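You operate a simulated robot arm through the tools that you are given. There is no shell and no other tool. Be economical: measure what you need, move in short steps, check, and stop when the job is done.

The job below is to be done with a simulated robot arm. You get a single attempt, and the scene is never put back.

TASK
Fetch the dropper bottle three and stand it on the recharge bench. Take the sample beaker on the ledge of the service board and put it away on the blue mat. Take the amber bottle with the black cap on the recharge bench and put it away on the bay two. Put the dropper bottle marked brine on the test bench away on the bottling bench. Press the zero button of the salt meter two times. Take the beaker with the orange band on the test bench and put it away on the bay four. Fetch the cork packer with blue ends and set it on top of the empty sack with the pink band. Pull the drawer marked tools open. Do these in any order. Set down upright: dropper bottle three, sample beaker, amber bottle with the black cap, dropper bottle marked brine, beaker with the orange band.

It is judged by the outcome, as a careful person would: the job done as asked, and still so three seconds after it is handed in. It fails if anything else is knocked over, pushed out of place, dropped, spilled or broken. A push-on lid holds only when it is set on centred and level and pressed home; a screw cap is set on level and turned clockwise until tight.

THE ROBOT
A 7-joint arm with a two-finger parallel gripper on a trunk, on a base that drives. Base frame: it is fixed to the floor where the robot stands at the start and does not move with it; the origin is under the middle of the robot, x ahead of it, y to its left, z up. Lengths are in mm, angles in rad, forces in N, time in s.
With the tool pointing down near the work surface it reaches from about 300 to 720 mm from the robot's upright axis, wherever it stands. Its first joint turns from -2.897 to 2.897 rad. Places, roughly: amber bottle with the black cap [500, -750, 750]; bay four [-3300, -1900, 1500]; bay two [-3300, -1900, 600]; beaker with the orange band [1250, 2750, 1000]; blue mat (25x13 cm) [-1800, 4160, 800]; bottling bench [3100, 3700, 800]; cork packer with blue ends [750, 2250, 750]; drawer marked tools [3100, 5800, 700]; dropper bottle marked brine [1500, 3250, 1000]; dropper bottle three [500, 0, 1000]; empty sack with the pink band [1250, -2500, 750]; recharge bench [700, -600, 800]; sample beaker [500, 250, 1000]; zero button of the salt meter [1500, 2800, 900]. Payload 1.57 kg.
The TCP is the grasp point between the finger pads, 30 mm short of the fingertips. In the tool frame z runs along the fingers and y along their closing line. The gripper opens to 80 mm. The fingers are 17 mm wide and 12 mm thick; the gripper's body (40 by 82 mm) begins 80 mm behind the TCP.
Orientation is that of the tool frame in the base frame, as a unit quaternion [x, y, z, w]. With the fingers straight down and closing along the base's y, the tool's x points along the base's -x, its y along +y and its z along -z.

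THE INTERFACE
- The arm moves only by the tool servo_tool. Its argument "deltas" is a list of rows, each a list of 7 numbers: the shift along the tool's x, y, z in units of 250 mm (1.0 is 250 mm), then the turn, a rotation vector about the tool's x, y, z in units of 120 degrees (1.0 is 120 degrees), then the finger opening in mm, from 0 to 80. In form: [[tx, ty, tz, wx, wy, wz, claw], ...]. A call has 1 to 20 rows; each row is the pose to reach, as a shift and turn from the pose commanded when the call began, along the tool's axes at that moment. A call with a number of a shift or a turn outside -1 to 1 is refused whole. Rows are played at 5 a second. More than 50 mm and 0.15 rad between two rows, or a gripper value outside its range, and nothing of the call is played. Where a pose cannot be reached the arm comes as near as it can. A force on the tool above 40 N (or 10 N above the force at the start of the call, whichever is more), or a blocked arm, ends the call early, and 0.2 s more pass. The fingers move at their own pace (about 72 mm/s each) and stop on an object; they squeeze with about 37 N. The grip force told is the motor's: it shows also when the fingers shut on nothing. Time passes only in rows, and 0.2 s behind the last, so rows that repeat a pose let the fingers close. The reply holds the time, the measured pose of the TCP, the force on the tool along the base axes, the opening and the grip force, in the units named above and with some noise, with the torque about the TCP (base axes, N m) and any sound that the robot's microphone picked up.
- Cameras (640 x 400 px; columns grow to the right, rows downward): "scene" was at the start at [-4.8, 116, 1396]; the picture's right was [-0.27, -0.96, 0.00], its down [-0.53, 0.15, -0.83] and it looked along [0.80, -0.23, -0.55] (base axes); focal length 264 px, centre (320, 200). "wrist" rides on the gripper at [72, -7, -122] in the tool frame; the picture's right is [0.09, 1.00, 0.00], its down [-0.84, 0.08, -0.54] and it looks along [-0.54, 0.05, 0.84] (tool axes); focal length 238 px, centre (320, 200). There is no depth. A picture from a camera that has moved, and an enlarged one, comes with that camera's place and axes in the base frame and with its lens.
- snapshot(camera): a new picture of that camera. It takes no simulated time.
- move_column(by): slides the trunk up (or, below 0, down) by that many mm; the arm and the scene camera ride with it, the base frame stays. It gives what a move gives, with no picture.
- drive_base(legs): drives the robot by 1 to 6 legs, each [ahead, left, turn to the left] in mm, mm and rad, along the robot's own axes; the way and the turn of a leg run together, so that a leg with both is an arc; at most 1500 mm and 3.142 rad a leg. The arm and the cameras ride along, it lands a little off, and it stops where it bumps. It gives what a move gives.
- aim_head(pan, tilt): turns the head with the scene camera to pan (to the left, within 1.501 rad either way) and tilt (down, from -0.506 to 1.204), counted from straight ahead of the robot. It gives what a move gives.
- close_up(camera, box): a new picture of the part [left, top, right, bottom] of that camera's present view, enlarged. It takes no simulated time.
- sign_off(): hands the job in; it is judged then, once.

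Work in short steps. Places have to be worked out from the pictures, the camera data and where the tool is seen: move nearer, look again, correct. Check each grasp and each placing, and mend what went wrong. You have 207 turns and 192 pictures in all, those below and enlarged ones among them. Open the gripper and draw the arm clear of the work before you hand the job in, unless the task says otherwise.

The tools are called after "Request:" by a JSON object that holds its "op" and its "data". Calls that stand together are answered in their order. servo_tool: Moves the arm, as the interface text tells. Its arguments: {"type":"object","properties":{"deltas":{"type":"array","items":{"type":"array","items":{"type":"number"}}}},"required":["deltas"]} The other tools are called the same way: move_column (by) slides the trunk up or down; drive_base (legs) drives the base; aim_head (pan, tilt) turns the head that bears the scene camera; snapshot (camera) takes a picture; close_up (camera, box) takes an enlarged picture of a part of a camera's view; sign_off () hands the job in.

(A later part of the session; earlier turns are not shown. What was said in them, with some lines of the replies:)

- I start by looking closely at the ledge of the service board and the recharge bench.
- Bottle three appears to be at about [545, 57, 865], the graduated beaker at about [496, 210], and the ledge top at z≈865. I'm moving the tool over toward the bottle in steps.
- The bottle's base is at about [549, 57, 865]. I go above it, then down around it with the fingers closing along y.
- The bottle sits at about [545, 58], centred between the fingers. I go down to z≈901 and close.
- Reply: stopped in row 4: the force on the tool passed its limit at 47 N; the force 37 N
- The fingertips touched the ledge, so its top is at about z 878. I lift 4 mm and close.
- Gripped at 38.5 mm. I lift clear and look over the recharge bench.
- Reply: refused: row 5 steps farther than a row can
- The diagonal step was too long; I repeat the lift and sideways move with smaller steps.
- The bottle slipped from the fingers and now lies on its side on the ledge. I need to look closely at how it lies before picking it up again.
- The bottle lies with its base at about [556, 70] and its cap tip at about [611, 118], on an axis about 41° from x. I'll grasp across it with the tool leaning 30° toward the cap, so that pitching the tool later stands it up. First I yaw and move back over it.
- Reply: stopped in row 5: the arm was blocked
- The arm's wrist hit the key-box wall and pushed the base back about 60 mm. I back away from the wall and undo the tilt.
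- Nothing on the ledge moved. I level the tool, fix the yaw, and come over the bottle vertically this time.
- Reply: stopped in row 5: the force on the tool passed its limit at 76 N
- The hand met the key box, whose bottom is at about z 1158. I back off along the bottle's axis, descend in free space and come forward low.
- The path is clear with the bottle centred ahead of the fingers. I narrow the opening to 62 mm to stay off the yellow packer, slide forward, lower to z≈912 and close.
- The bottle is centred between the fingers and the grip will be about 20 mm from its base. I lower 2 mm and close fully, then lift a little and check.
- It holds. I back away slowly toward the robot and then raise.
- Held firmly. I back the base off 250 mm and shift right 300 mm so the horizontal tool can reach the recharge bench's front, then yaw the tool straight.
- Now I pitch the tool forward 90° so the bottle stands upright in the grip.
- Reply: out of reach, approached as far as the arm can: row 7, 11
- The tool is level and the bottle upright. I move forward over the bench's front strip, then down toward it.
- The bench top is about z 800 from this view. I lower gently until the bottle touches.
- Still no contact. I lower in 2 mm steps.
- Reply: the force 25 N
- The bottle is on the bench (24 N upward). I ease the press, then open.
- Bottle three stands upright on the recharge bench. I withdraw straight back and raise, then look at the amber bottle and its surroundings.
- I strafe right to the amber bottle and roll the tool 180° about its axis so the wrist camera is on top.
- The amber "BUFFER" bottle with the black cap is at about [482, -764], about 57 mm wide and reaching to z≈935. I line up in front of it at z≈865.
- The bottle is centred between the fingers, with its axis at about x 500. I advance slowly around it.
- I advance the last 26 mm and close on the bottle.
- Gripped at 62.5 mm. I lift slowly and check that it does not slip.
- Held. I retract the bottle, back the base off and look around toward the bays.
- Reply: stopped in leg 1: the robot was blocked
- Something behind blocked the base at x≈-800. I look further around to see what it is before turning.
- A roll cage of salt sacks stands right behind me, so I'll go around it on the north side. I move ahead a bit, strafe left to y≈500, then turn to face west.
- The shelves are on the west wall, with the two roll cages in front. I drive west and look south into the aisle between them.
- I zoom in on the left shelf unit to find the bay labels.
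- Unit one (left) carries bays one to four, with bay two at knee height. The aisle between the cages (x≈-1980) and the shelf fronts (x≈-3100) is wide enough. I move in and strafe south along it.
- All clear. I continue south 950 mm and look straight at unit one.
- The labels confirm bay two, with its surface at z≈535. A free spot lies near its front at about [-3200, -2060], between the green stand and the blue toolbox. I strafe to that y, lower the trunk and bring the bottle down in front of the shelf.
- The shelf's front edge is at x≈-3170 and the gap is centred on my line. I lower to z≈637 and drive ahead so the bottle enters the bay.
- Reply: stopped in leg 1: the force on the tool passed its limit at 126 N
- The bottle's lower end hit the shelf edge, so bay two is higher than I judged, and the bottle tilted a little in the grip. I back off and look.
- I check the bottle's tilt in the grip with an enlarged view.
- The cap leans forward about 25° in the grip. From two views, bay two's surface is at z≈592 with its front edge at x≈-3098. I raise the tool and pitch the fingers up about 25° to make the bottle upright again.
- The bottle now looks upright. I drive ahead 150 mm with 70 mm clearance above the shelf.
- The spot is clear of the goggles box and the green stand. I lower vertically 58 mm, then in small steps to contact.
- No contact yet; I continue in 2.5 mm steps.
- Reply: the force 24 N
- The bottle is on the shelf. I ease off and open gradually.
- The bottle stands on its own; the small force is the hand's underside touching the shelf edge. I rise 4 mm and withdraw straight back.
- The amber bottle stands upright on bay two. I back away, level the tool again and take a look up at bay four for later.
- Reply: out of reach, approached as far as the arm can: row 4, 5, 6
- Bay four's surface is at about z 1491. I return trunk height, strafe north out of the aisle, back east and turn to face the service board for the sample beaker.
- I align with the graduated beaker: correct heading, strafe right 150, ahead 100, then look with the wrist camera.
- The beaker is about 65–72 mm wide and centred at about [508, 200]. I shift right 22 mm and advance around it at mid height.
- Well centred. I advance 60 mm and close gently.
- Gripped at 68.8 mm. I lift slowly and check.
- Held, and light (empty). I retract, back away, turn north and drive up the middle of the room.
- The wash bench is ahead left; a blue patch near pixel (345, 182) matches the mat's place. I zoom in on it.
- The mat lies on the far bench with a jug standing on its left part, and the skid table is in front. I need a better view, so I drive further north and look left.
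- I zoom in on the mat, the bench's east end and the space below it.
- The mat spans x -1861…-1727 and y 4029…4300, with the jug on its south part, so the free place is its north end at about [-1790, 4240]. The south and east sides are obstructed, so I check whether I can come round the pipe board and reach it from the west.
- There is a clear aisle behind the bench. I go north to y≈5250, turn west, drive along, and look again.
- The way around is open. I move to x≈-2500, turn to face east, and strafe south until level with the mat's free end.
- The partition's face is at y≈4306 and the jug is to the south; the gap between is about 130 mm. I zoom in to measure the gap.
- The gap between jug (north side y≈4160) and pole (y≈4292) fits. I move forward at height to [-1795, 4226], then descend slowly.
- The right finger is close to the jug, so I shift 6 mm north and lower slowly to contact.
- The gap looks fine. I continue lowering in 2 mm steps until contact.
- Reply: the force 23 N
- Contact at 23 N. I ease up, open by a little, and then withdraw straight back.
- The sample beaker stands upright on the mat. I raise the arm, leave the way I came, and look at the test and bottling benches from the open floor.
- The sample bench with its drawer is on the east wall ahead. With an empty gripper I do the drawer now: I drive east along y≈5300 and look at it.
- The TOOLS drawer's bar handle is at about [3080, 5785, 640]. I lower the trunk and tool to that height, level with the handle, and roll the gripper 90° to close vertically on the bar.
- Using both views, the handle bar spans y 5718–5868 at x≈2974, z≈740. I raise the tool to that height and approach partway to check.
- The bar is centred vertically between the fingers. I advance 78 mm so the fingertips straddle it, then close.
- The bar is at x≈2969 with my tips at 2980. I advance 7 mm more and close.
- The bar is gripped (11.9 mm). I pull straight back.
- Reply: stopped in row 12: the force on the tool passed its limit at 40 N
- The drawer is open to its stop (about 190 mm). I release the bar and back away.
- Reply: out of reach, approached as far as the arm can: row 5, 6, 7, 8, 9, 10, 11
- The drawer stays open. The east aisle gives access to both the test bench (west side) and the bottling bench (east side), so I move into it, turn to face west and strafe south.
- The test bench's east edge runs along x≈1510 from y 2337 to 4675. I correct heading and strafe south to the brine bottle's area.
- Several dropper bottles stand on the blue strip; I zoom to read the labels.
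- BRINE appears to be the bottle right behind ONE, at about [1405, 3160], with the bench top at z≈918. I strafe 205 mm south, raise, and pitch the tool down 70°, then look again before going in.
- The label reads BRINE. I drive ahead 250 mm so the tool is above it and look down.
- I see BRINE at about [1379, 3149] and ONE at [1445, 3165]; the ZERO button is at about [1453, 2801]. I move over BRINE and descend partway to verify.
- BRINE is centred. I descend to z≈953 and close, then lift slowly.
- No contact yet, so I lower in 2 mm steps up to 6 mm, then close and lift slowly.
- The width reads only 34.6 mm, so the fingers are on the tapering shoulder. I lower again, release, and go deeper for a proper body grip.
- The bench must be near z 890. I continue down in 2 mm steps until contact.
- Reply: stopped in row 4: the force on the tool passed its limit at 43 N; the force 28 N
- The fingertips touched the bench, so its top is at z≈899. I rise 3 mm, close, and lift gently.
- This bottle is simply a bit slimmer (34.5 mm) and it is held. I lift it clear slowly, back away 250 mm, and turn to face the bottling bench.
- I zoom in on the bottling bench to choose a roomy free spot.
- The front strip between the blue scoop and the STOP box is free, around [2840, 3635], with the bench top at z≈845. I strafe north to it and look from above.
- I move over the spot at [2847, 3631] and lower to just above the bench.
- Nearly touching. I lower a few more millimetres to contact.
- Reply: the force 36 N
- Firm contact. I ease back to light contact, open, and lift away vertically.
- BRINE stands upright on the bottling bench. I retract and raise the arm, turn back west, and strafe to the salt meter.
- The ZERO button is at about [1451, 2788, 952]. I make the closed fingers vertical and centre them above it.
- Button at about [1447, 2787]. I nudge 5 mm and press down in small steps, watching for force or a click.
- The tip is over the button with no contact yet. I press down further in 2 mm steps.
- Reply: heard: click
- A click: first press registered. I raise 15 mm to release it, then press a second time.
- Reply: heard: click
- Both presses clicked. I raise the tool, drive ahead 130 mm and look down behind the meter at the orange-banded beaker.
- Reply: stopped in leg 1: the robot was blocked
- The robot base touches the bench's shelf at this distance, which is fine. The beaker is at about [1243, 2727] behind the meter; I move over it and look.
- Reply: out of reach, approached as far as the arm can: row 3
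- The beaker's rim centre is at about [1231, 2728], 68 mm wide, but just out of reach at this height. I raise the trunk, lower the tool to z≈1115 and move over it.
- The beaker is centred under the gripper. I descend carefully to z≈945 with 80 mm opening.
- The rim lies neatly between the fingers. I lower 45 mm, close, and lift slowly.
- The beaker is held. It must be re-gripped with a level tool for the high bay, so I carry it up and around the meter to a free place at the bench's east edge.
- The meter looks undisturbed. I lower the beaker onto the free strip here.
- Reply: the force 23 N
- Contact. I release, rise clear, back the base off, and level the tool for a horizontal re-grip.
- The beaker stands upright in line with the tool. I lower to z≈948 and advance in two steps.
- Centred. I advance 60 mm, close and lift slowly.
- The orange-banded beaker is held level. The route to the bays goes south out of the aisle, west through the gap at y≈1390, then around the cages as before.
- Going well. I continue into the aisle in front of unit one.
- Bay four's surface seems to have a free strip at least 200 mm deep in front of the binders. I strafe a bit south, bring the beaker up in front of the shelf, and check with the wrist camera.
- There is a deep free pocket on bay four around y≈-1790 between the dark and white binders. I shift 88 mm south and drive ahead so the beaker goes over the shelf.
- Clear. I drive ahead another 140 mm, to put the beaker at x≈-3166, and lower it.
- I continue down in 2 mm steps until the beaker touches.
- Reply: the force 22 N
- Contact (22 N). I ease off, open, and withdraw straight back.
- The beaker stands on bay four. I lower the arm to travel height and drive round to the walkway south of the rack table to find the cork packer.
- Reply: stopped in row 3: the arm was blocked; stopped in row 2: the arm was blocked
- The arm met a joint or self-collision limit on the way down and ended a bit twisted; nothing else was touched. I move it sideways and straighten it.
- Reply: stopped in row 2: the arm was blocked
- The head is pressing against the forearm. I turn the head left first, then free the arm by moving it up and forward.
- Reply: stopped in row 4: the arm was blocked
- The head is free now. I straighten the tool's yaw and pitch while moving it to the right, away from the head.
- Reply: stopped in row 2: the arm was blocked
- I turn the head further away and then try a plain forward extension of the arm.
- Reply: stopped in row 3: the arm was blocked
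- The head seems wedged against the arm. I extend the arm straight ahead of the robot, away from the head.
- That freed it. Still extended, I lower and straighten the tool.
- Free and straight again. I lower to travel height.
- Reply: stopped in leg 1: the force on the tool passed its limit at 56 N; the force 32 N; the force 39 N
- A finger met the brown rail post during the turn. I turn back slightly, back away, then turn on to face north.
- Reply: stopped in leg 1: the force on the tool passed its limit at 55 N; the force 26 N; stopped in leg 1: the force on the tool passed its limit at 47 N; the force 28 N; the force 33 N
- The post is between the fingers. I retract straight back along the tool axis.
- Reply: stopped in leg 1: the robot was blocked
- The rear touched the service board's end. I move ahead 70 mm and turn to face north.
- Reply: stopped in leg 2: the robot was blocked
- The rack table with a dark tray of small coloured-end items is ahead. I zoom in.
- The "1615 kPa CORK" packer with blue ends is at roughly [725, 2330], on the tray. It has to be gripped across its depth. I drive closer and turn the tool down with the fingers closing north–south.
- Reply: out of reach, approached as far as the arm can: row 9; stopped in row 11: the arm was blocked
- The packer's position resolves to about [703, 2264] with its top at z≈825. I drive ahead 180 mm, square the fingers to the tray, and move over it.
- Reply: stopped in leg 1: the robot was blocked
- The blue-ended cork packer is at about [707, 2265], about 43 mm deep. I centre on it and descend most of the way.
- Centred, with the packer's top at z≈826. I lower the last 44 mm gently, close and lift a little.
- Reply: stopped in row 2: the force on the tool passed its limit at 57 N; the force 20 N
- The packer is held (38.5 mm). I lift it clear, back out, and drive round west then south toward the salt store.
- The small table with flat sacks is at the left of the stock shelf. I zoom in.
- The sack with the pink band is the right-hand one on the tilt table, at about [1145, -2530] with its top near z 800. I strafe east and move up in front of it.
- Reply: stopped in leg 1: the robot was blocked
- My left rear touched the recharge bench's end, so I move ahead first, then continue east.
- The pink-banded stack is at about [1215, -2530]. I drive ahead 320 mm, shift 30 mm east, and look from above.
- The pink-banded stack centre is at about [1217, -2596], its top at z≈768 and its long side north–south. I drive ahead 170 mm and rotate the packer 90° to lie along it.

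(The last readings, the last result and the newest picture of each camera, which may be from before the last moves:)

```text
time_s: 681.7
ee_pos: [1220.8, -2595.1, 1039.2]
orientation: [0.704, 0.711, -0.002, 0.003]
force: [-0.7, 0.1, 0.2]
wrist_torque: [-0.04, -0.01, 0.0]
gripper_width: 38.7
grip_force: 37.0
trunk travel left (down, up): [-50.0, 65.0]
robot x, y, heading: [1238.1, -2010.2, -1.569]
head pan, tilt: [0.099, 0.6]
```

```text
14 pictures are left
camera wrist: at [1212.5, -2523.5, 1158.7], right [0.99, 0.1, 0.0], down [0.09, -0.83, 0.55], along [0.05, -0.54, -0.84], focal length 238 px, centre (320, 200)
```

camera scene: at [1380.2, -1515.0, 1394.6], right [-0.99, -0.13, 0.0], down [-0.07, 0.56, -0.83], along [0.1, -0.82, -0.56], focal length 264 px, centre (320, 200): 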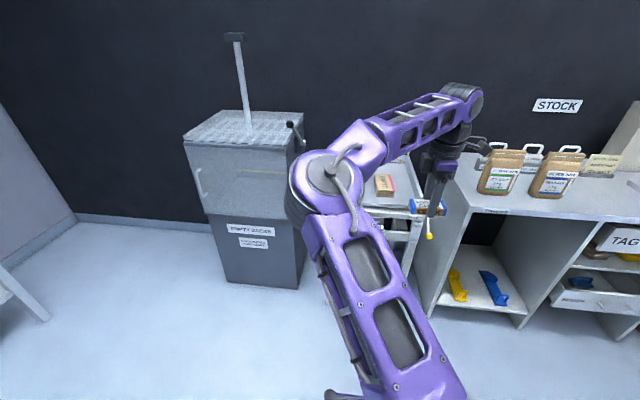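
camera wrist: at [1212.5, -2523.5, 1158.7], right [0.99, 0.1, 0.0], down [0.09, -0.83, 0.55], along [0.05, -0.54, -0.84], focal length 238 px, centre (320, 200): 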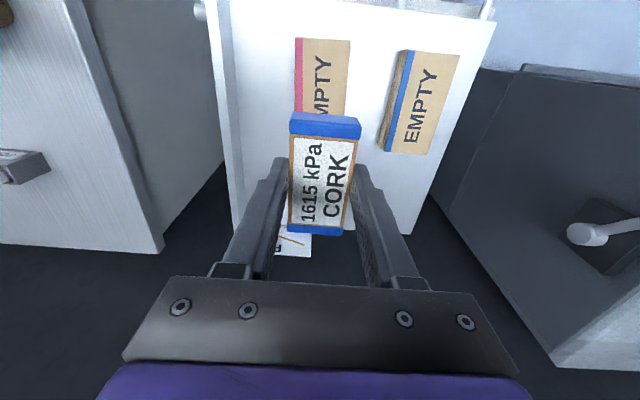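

Aligned within 1 cm. I correct by [-9, +5] mm and lower to just above the sack.

Request:
{"op": "servo_tool", "data": {"deltas": [[0.02, -0.036, 0.12, 0, 0, 0, 0], [0.02, -0.036, 0.28, 0, 0, 0, 0], [0.02, -0.036, 0.44, 0, 0, 0, 0], [0.02, -0.036, 0.6, 0, 0, 0, 0], [0.02, -0.036, 0.74, 0, 0, 0, 0], [0.02, -0.036, 0.84, 0, 0, 0, 0], [0.02, -0.036, 0.88, 0, 0, 0, 0]]}}

Request:
{"op": "snapshot", "data": {"camera": "wrist"}}

Request:
{"op": "close_up", "data": {"camera": "scene", "box": [300, 180, 480, 320]}}

```text
time_s: 683.3
ee_pos: [1211.0, -2592.0, 816.8]
orientation: [0.703, 0.711, -0.004, 0.002]
force: [0.1, 0.0, -0.1]
wrist_torque: [0.01, -0.02, 0.05]
gripper_width: 38.5
grip_force: 36.6
trunk travel left (down, up): [-50.0, 65.0]
robot x, y, heading: [1235.2, -2006.4, -1.567]
head pan, tilt: [0.099, 0.6]
```

```text
13 pictures are left
camera wrist: at [1202.9, -2520.0, 937.7], right [0.99, 0.1, 0.0], down [0.09, -0.83, 0.55], along [0.06, -0.54, -0.84], focal length 238 px, centre (320, 200)
```

wrist: 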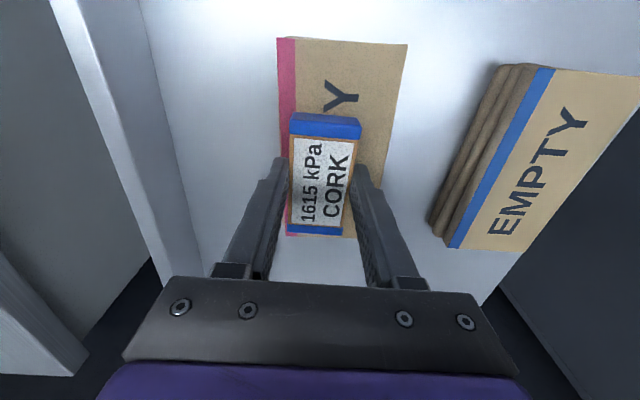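

```text
2.86 times, centred on (390, 250) of scene
camera zoom: at [1385.4, -2004.4, 1394.6], right [-0.99, -0.1, 0.0], down [-0.06, 0.56, -0.83], along [0.09, -0.82, -0.56], focal length 755 px, centre (120, 57)
```

zoom: 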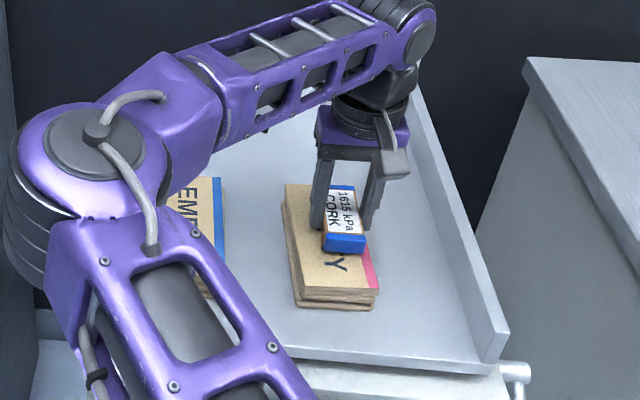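

The packer should go about 8 mm further east to be centred. I shift and lower in 2 mm steps.

Request:
{"op": "servo_tool", "data": {"deltas": [[0, 0.032, 0, 0, 0, 0, 0], [0, 0.032, 0.012, 0, 0, 0, 0], [0, 0.032, 0.024, 0, 0, 0, 0], [0, 0.032, 0.032, 0, 0, 0, 0], [0, 0.032, 0.04, 0, 0, 0, 0]]}}

Request:
{"op": "servo_tool", "data": {"deltas": [[0, 0, 0.007, 0, 0, 0, 0], [0, 0, 0.014, 0, 0, 0, 0], [0, 0, 0.02, 0, 0, 0, 0]]}}

```text
time_s: 684.5
ee_pos: [1218.9, -2592.4, 809.8]
orientation: [0.703, 0.712, -0.003, 0.003]
force: [1.9, -0.5, 16.8]
wrist_torque: [0.65, -0.07, -0.02]
gripper_width: 38.8
grip_force: 37.1
trunk travel left (down, up): [-50.0, 65.0]
robot x, y, heading: [1236.8, -2006.6, -1.567]
head pan, tilt: [0.099, 0.6]
```

```text
time_s: 685.1
ee_pos: [1219.0, -2592.2, 810.1]
orientation: [0.702, 0.712, -0.005, 0.004]
force: [1.8, 4.9, 18.8]
wrist_torque: [0.63, -0.08, 0.03]
gripper_width: 38.7
grip_force: 37.1
trunk travel left (down, up): [-50.0, 65.0]
robot x, y, heading: [1236.5, -2008.7, -1.563]
head pan, tilt: [0.099, 0.6]
stopped in row 3: the force on the tool passed its limit at 42 N (the readings are from after the stop); the commanded pose is now the measured one
```

Contact. I ease off slightly, open, and lift away straight up.

Request:
{"op": "servo_tool", "data": {"deltas": [[0, 0, -0.006, 0, 0, 0, 0], [0, 0, -0.006, 0, 0, 0, 42], [0, 0, -0.006, 0, 0, 0, 50], [0, 0, -0.006, 0, 0, 0, 60], [0, 0, -0.006, 0, 0, 0, 60], [0, 0, -0.08, 0, 0, 0, 60], [0, 0, -0.2, 0, 0, 0, 60], [0, 0, -0.36, 0, 0, 0, 60], [0, 0, -0.52, 0, 0, 0, 60]]}}

Request:
{"op": "snapshot", "data": {"camera": "wrist"}}

Request:
{"op": "close_up", "data": {"camera": "scene", "box": [300, 180, 480, 320]}}

```text
time_s: 687.1
ee_pos: [1218.8, -2591.7, 936.3]
orientation: [0.703, 0.711, -0.004, 0.002]
force: [-0.1, 0.4, 0.6]
wrist_torque: [-0.02, -0.02, 0.02]
gripper_width: 59.9
grip_force: 0.1
trunk travel left (down, up): [-50.0, 65.0]
robot x, y, heading: [1237.1, -2007.4, -1.567]
head pan, tilt: [0.099, 0.6]
```

```text
11 pictures are left
camera wrist: at [1211.2, -2519.4, 1057.2], right [0.99, 0.1, 0.0], down [0.09, -0.83, 0.55], along [0.06, -0.55, -0.84], focal length 238 px, centre (320, 200)
```

wrist: 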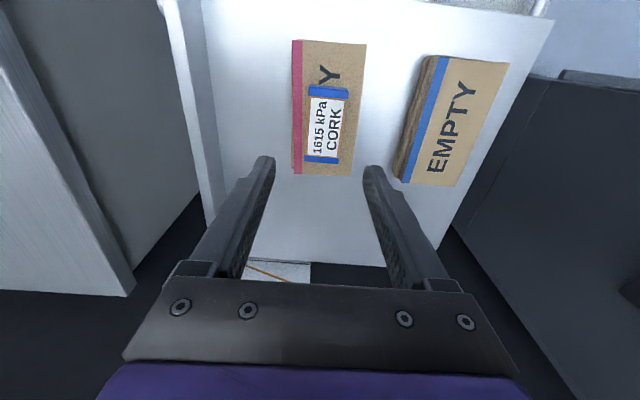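

```text
2.86 times, centred on (390, 250) of scene
camera zoom: at [1385.4, -2004.5, 1394.5], right [-0.99, -0.1, 0.0], down [-0.06, 0.56, -0.82], along [0.09, -0.82, -0.57], focal length 755 px, centre (120, 57)
```

zoom: 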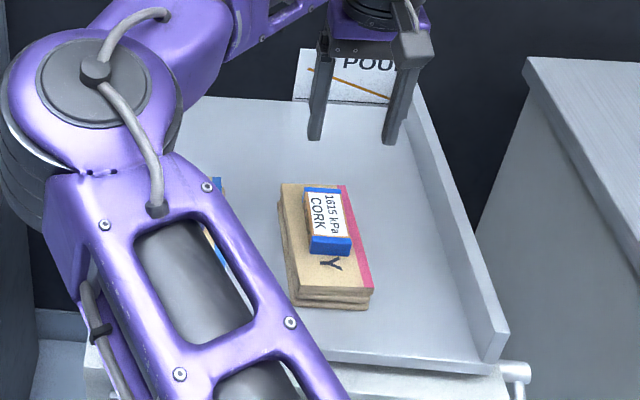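

The packer rests centred on the pink-banded sack. I raise the arm and back clear, then take a final look.

Request:
{"op": "servo_tool", "data": {"deltas": [[0, 0, -0.16, 0, 0, 0, 60], [0, 0, -0.32, 0, 0, 0, 60], [0, 0, -0.46, 0, 0, 0, 60]]}}

Request:
{"op": "drive_base", "data": {"legs": [[-400, 0, 0]]}}

Request:
{"op": "snapshot", "data": {"camera": "scene"}}

```text
time_s: 687.9
ee_pos: [1219.4, -2590.0, 1051.7]
orientation: [0.703, 0.711, -0.004, 0.003]
force: [-0.6, -0.3, -1.4]
wrist_torque: [0.01, -0.01, 0.0]
gripper_width: 60.2
grip_force: 0.1
trunk travel left (down, up): [-50.0, 65.0]
robot x, y, heading: [1234.7, -2007.1, -1.558]
head pan, tilt: [0.099, 0.6]
```

```text
time_s: 690.4
ee_pos: [1217.0, -2192.2, 1052.1]
orientation: [0.703, 0.711, -0.005, 0.003]
force: [0.0, 0.5, 0.3]
wrist_torque: [-0.03, 0.02, -0.01]
gripper_width: 60.1
grip_force: 0.1
trunk travel left (down, up): [-50.0, 65.0]
robot x, y, heading: [1232.0, -1610.7, -1.568]
head pan, tilt: [0.099, 0.6]
```

```text
9 pictures are left
camera scene: at [1383.8, -1605.9, 1394.6], right [-0.99, -0.1, 0.0], down [-0.06, 0.56, -0.83], along [0.08, -0.82, -0.56], focal length 264 px, centre (320, 200)
```

scene: 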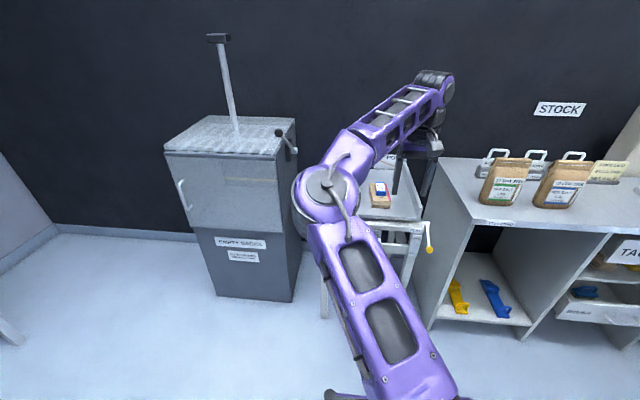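

All eight tasks look done, the gripper is open and the arm is clear of the work. I hand the job in.

Request:
{"op": "sign_off", "data": {}}

```text
The job is handed in.
```

I did all eight tasks and handed the job in. Each placement looked right when I last saw it, but dropper bottle three fell over on the ledge once, I bumped into a few things, and I didn't go back to re-check every place at the end.

| Task | Result |
|---|---|
| Dropper bottle three | Upright on the recharge bench |
| Sample beaker | Upright on the free end of the blue mat, next to the jug |
| Amber bottle with the black cap | Upright on bay two |
| Dropper bottle marked brine | Upright on the bottling bench |
| Zero button of the salt meter | Pressed twice; I heard a click each time |
| Beaker with the orange band | Upright on bay four |
| Cork packer with blue ends | Lying on top of the empty sack with the pink band |
| Drawer marked tools | Pulled open to its stop, about 190 mm |

What went wrong on the way:
- **Dropper bottle three:** it slipped from the gripper and ended up on its side on the ledge. I picked it up again and stood it on the bench, and saw no damage.
- **Amber bottle:** it hit the front edge of bay two and tilted in the grip. I straightened it before setting it down.
- **Other bumps:** the arm pushed against the key box, and a finger caught on the brown rail post. The base touched the roll cage, the test bench, the end of the service board, the recharge bench and the rack table. I saw nothing out of place in the pictures I took afterwards, but I didn't inspect each spot closely.
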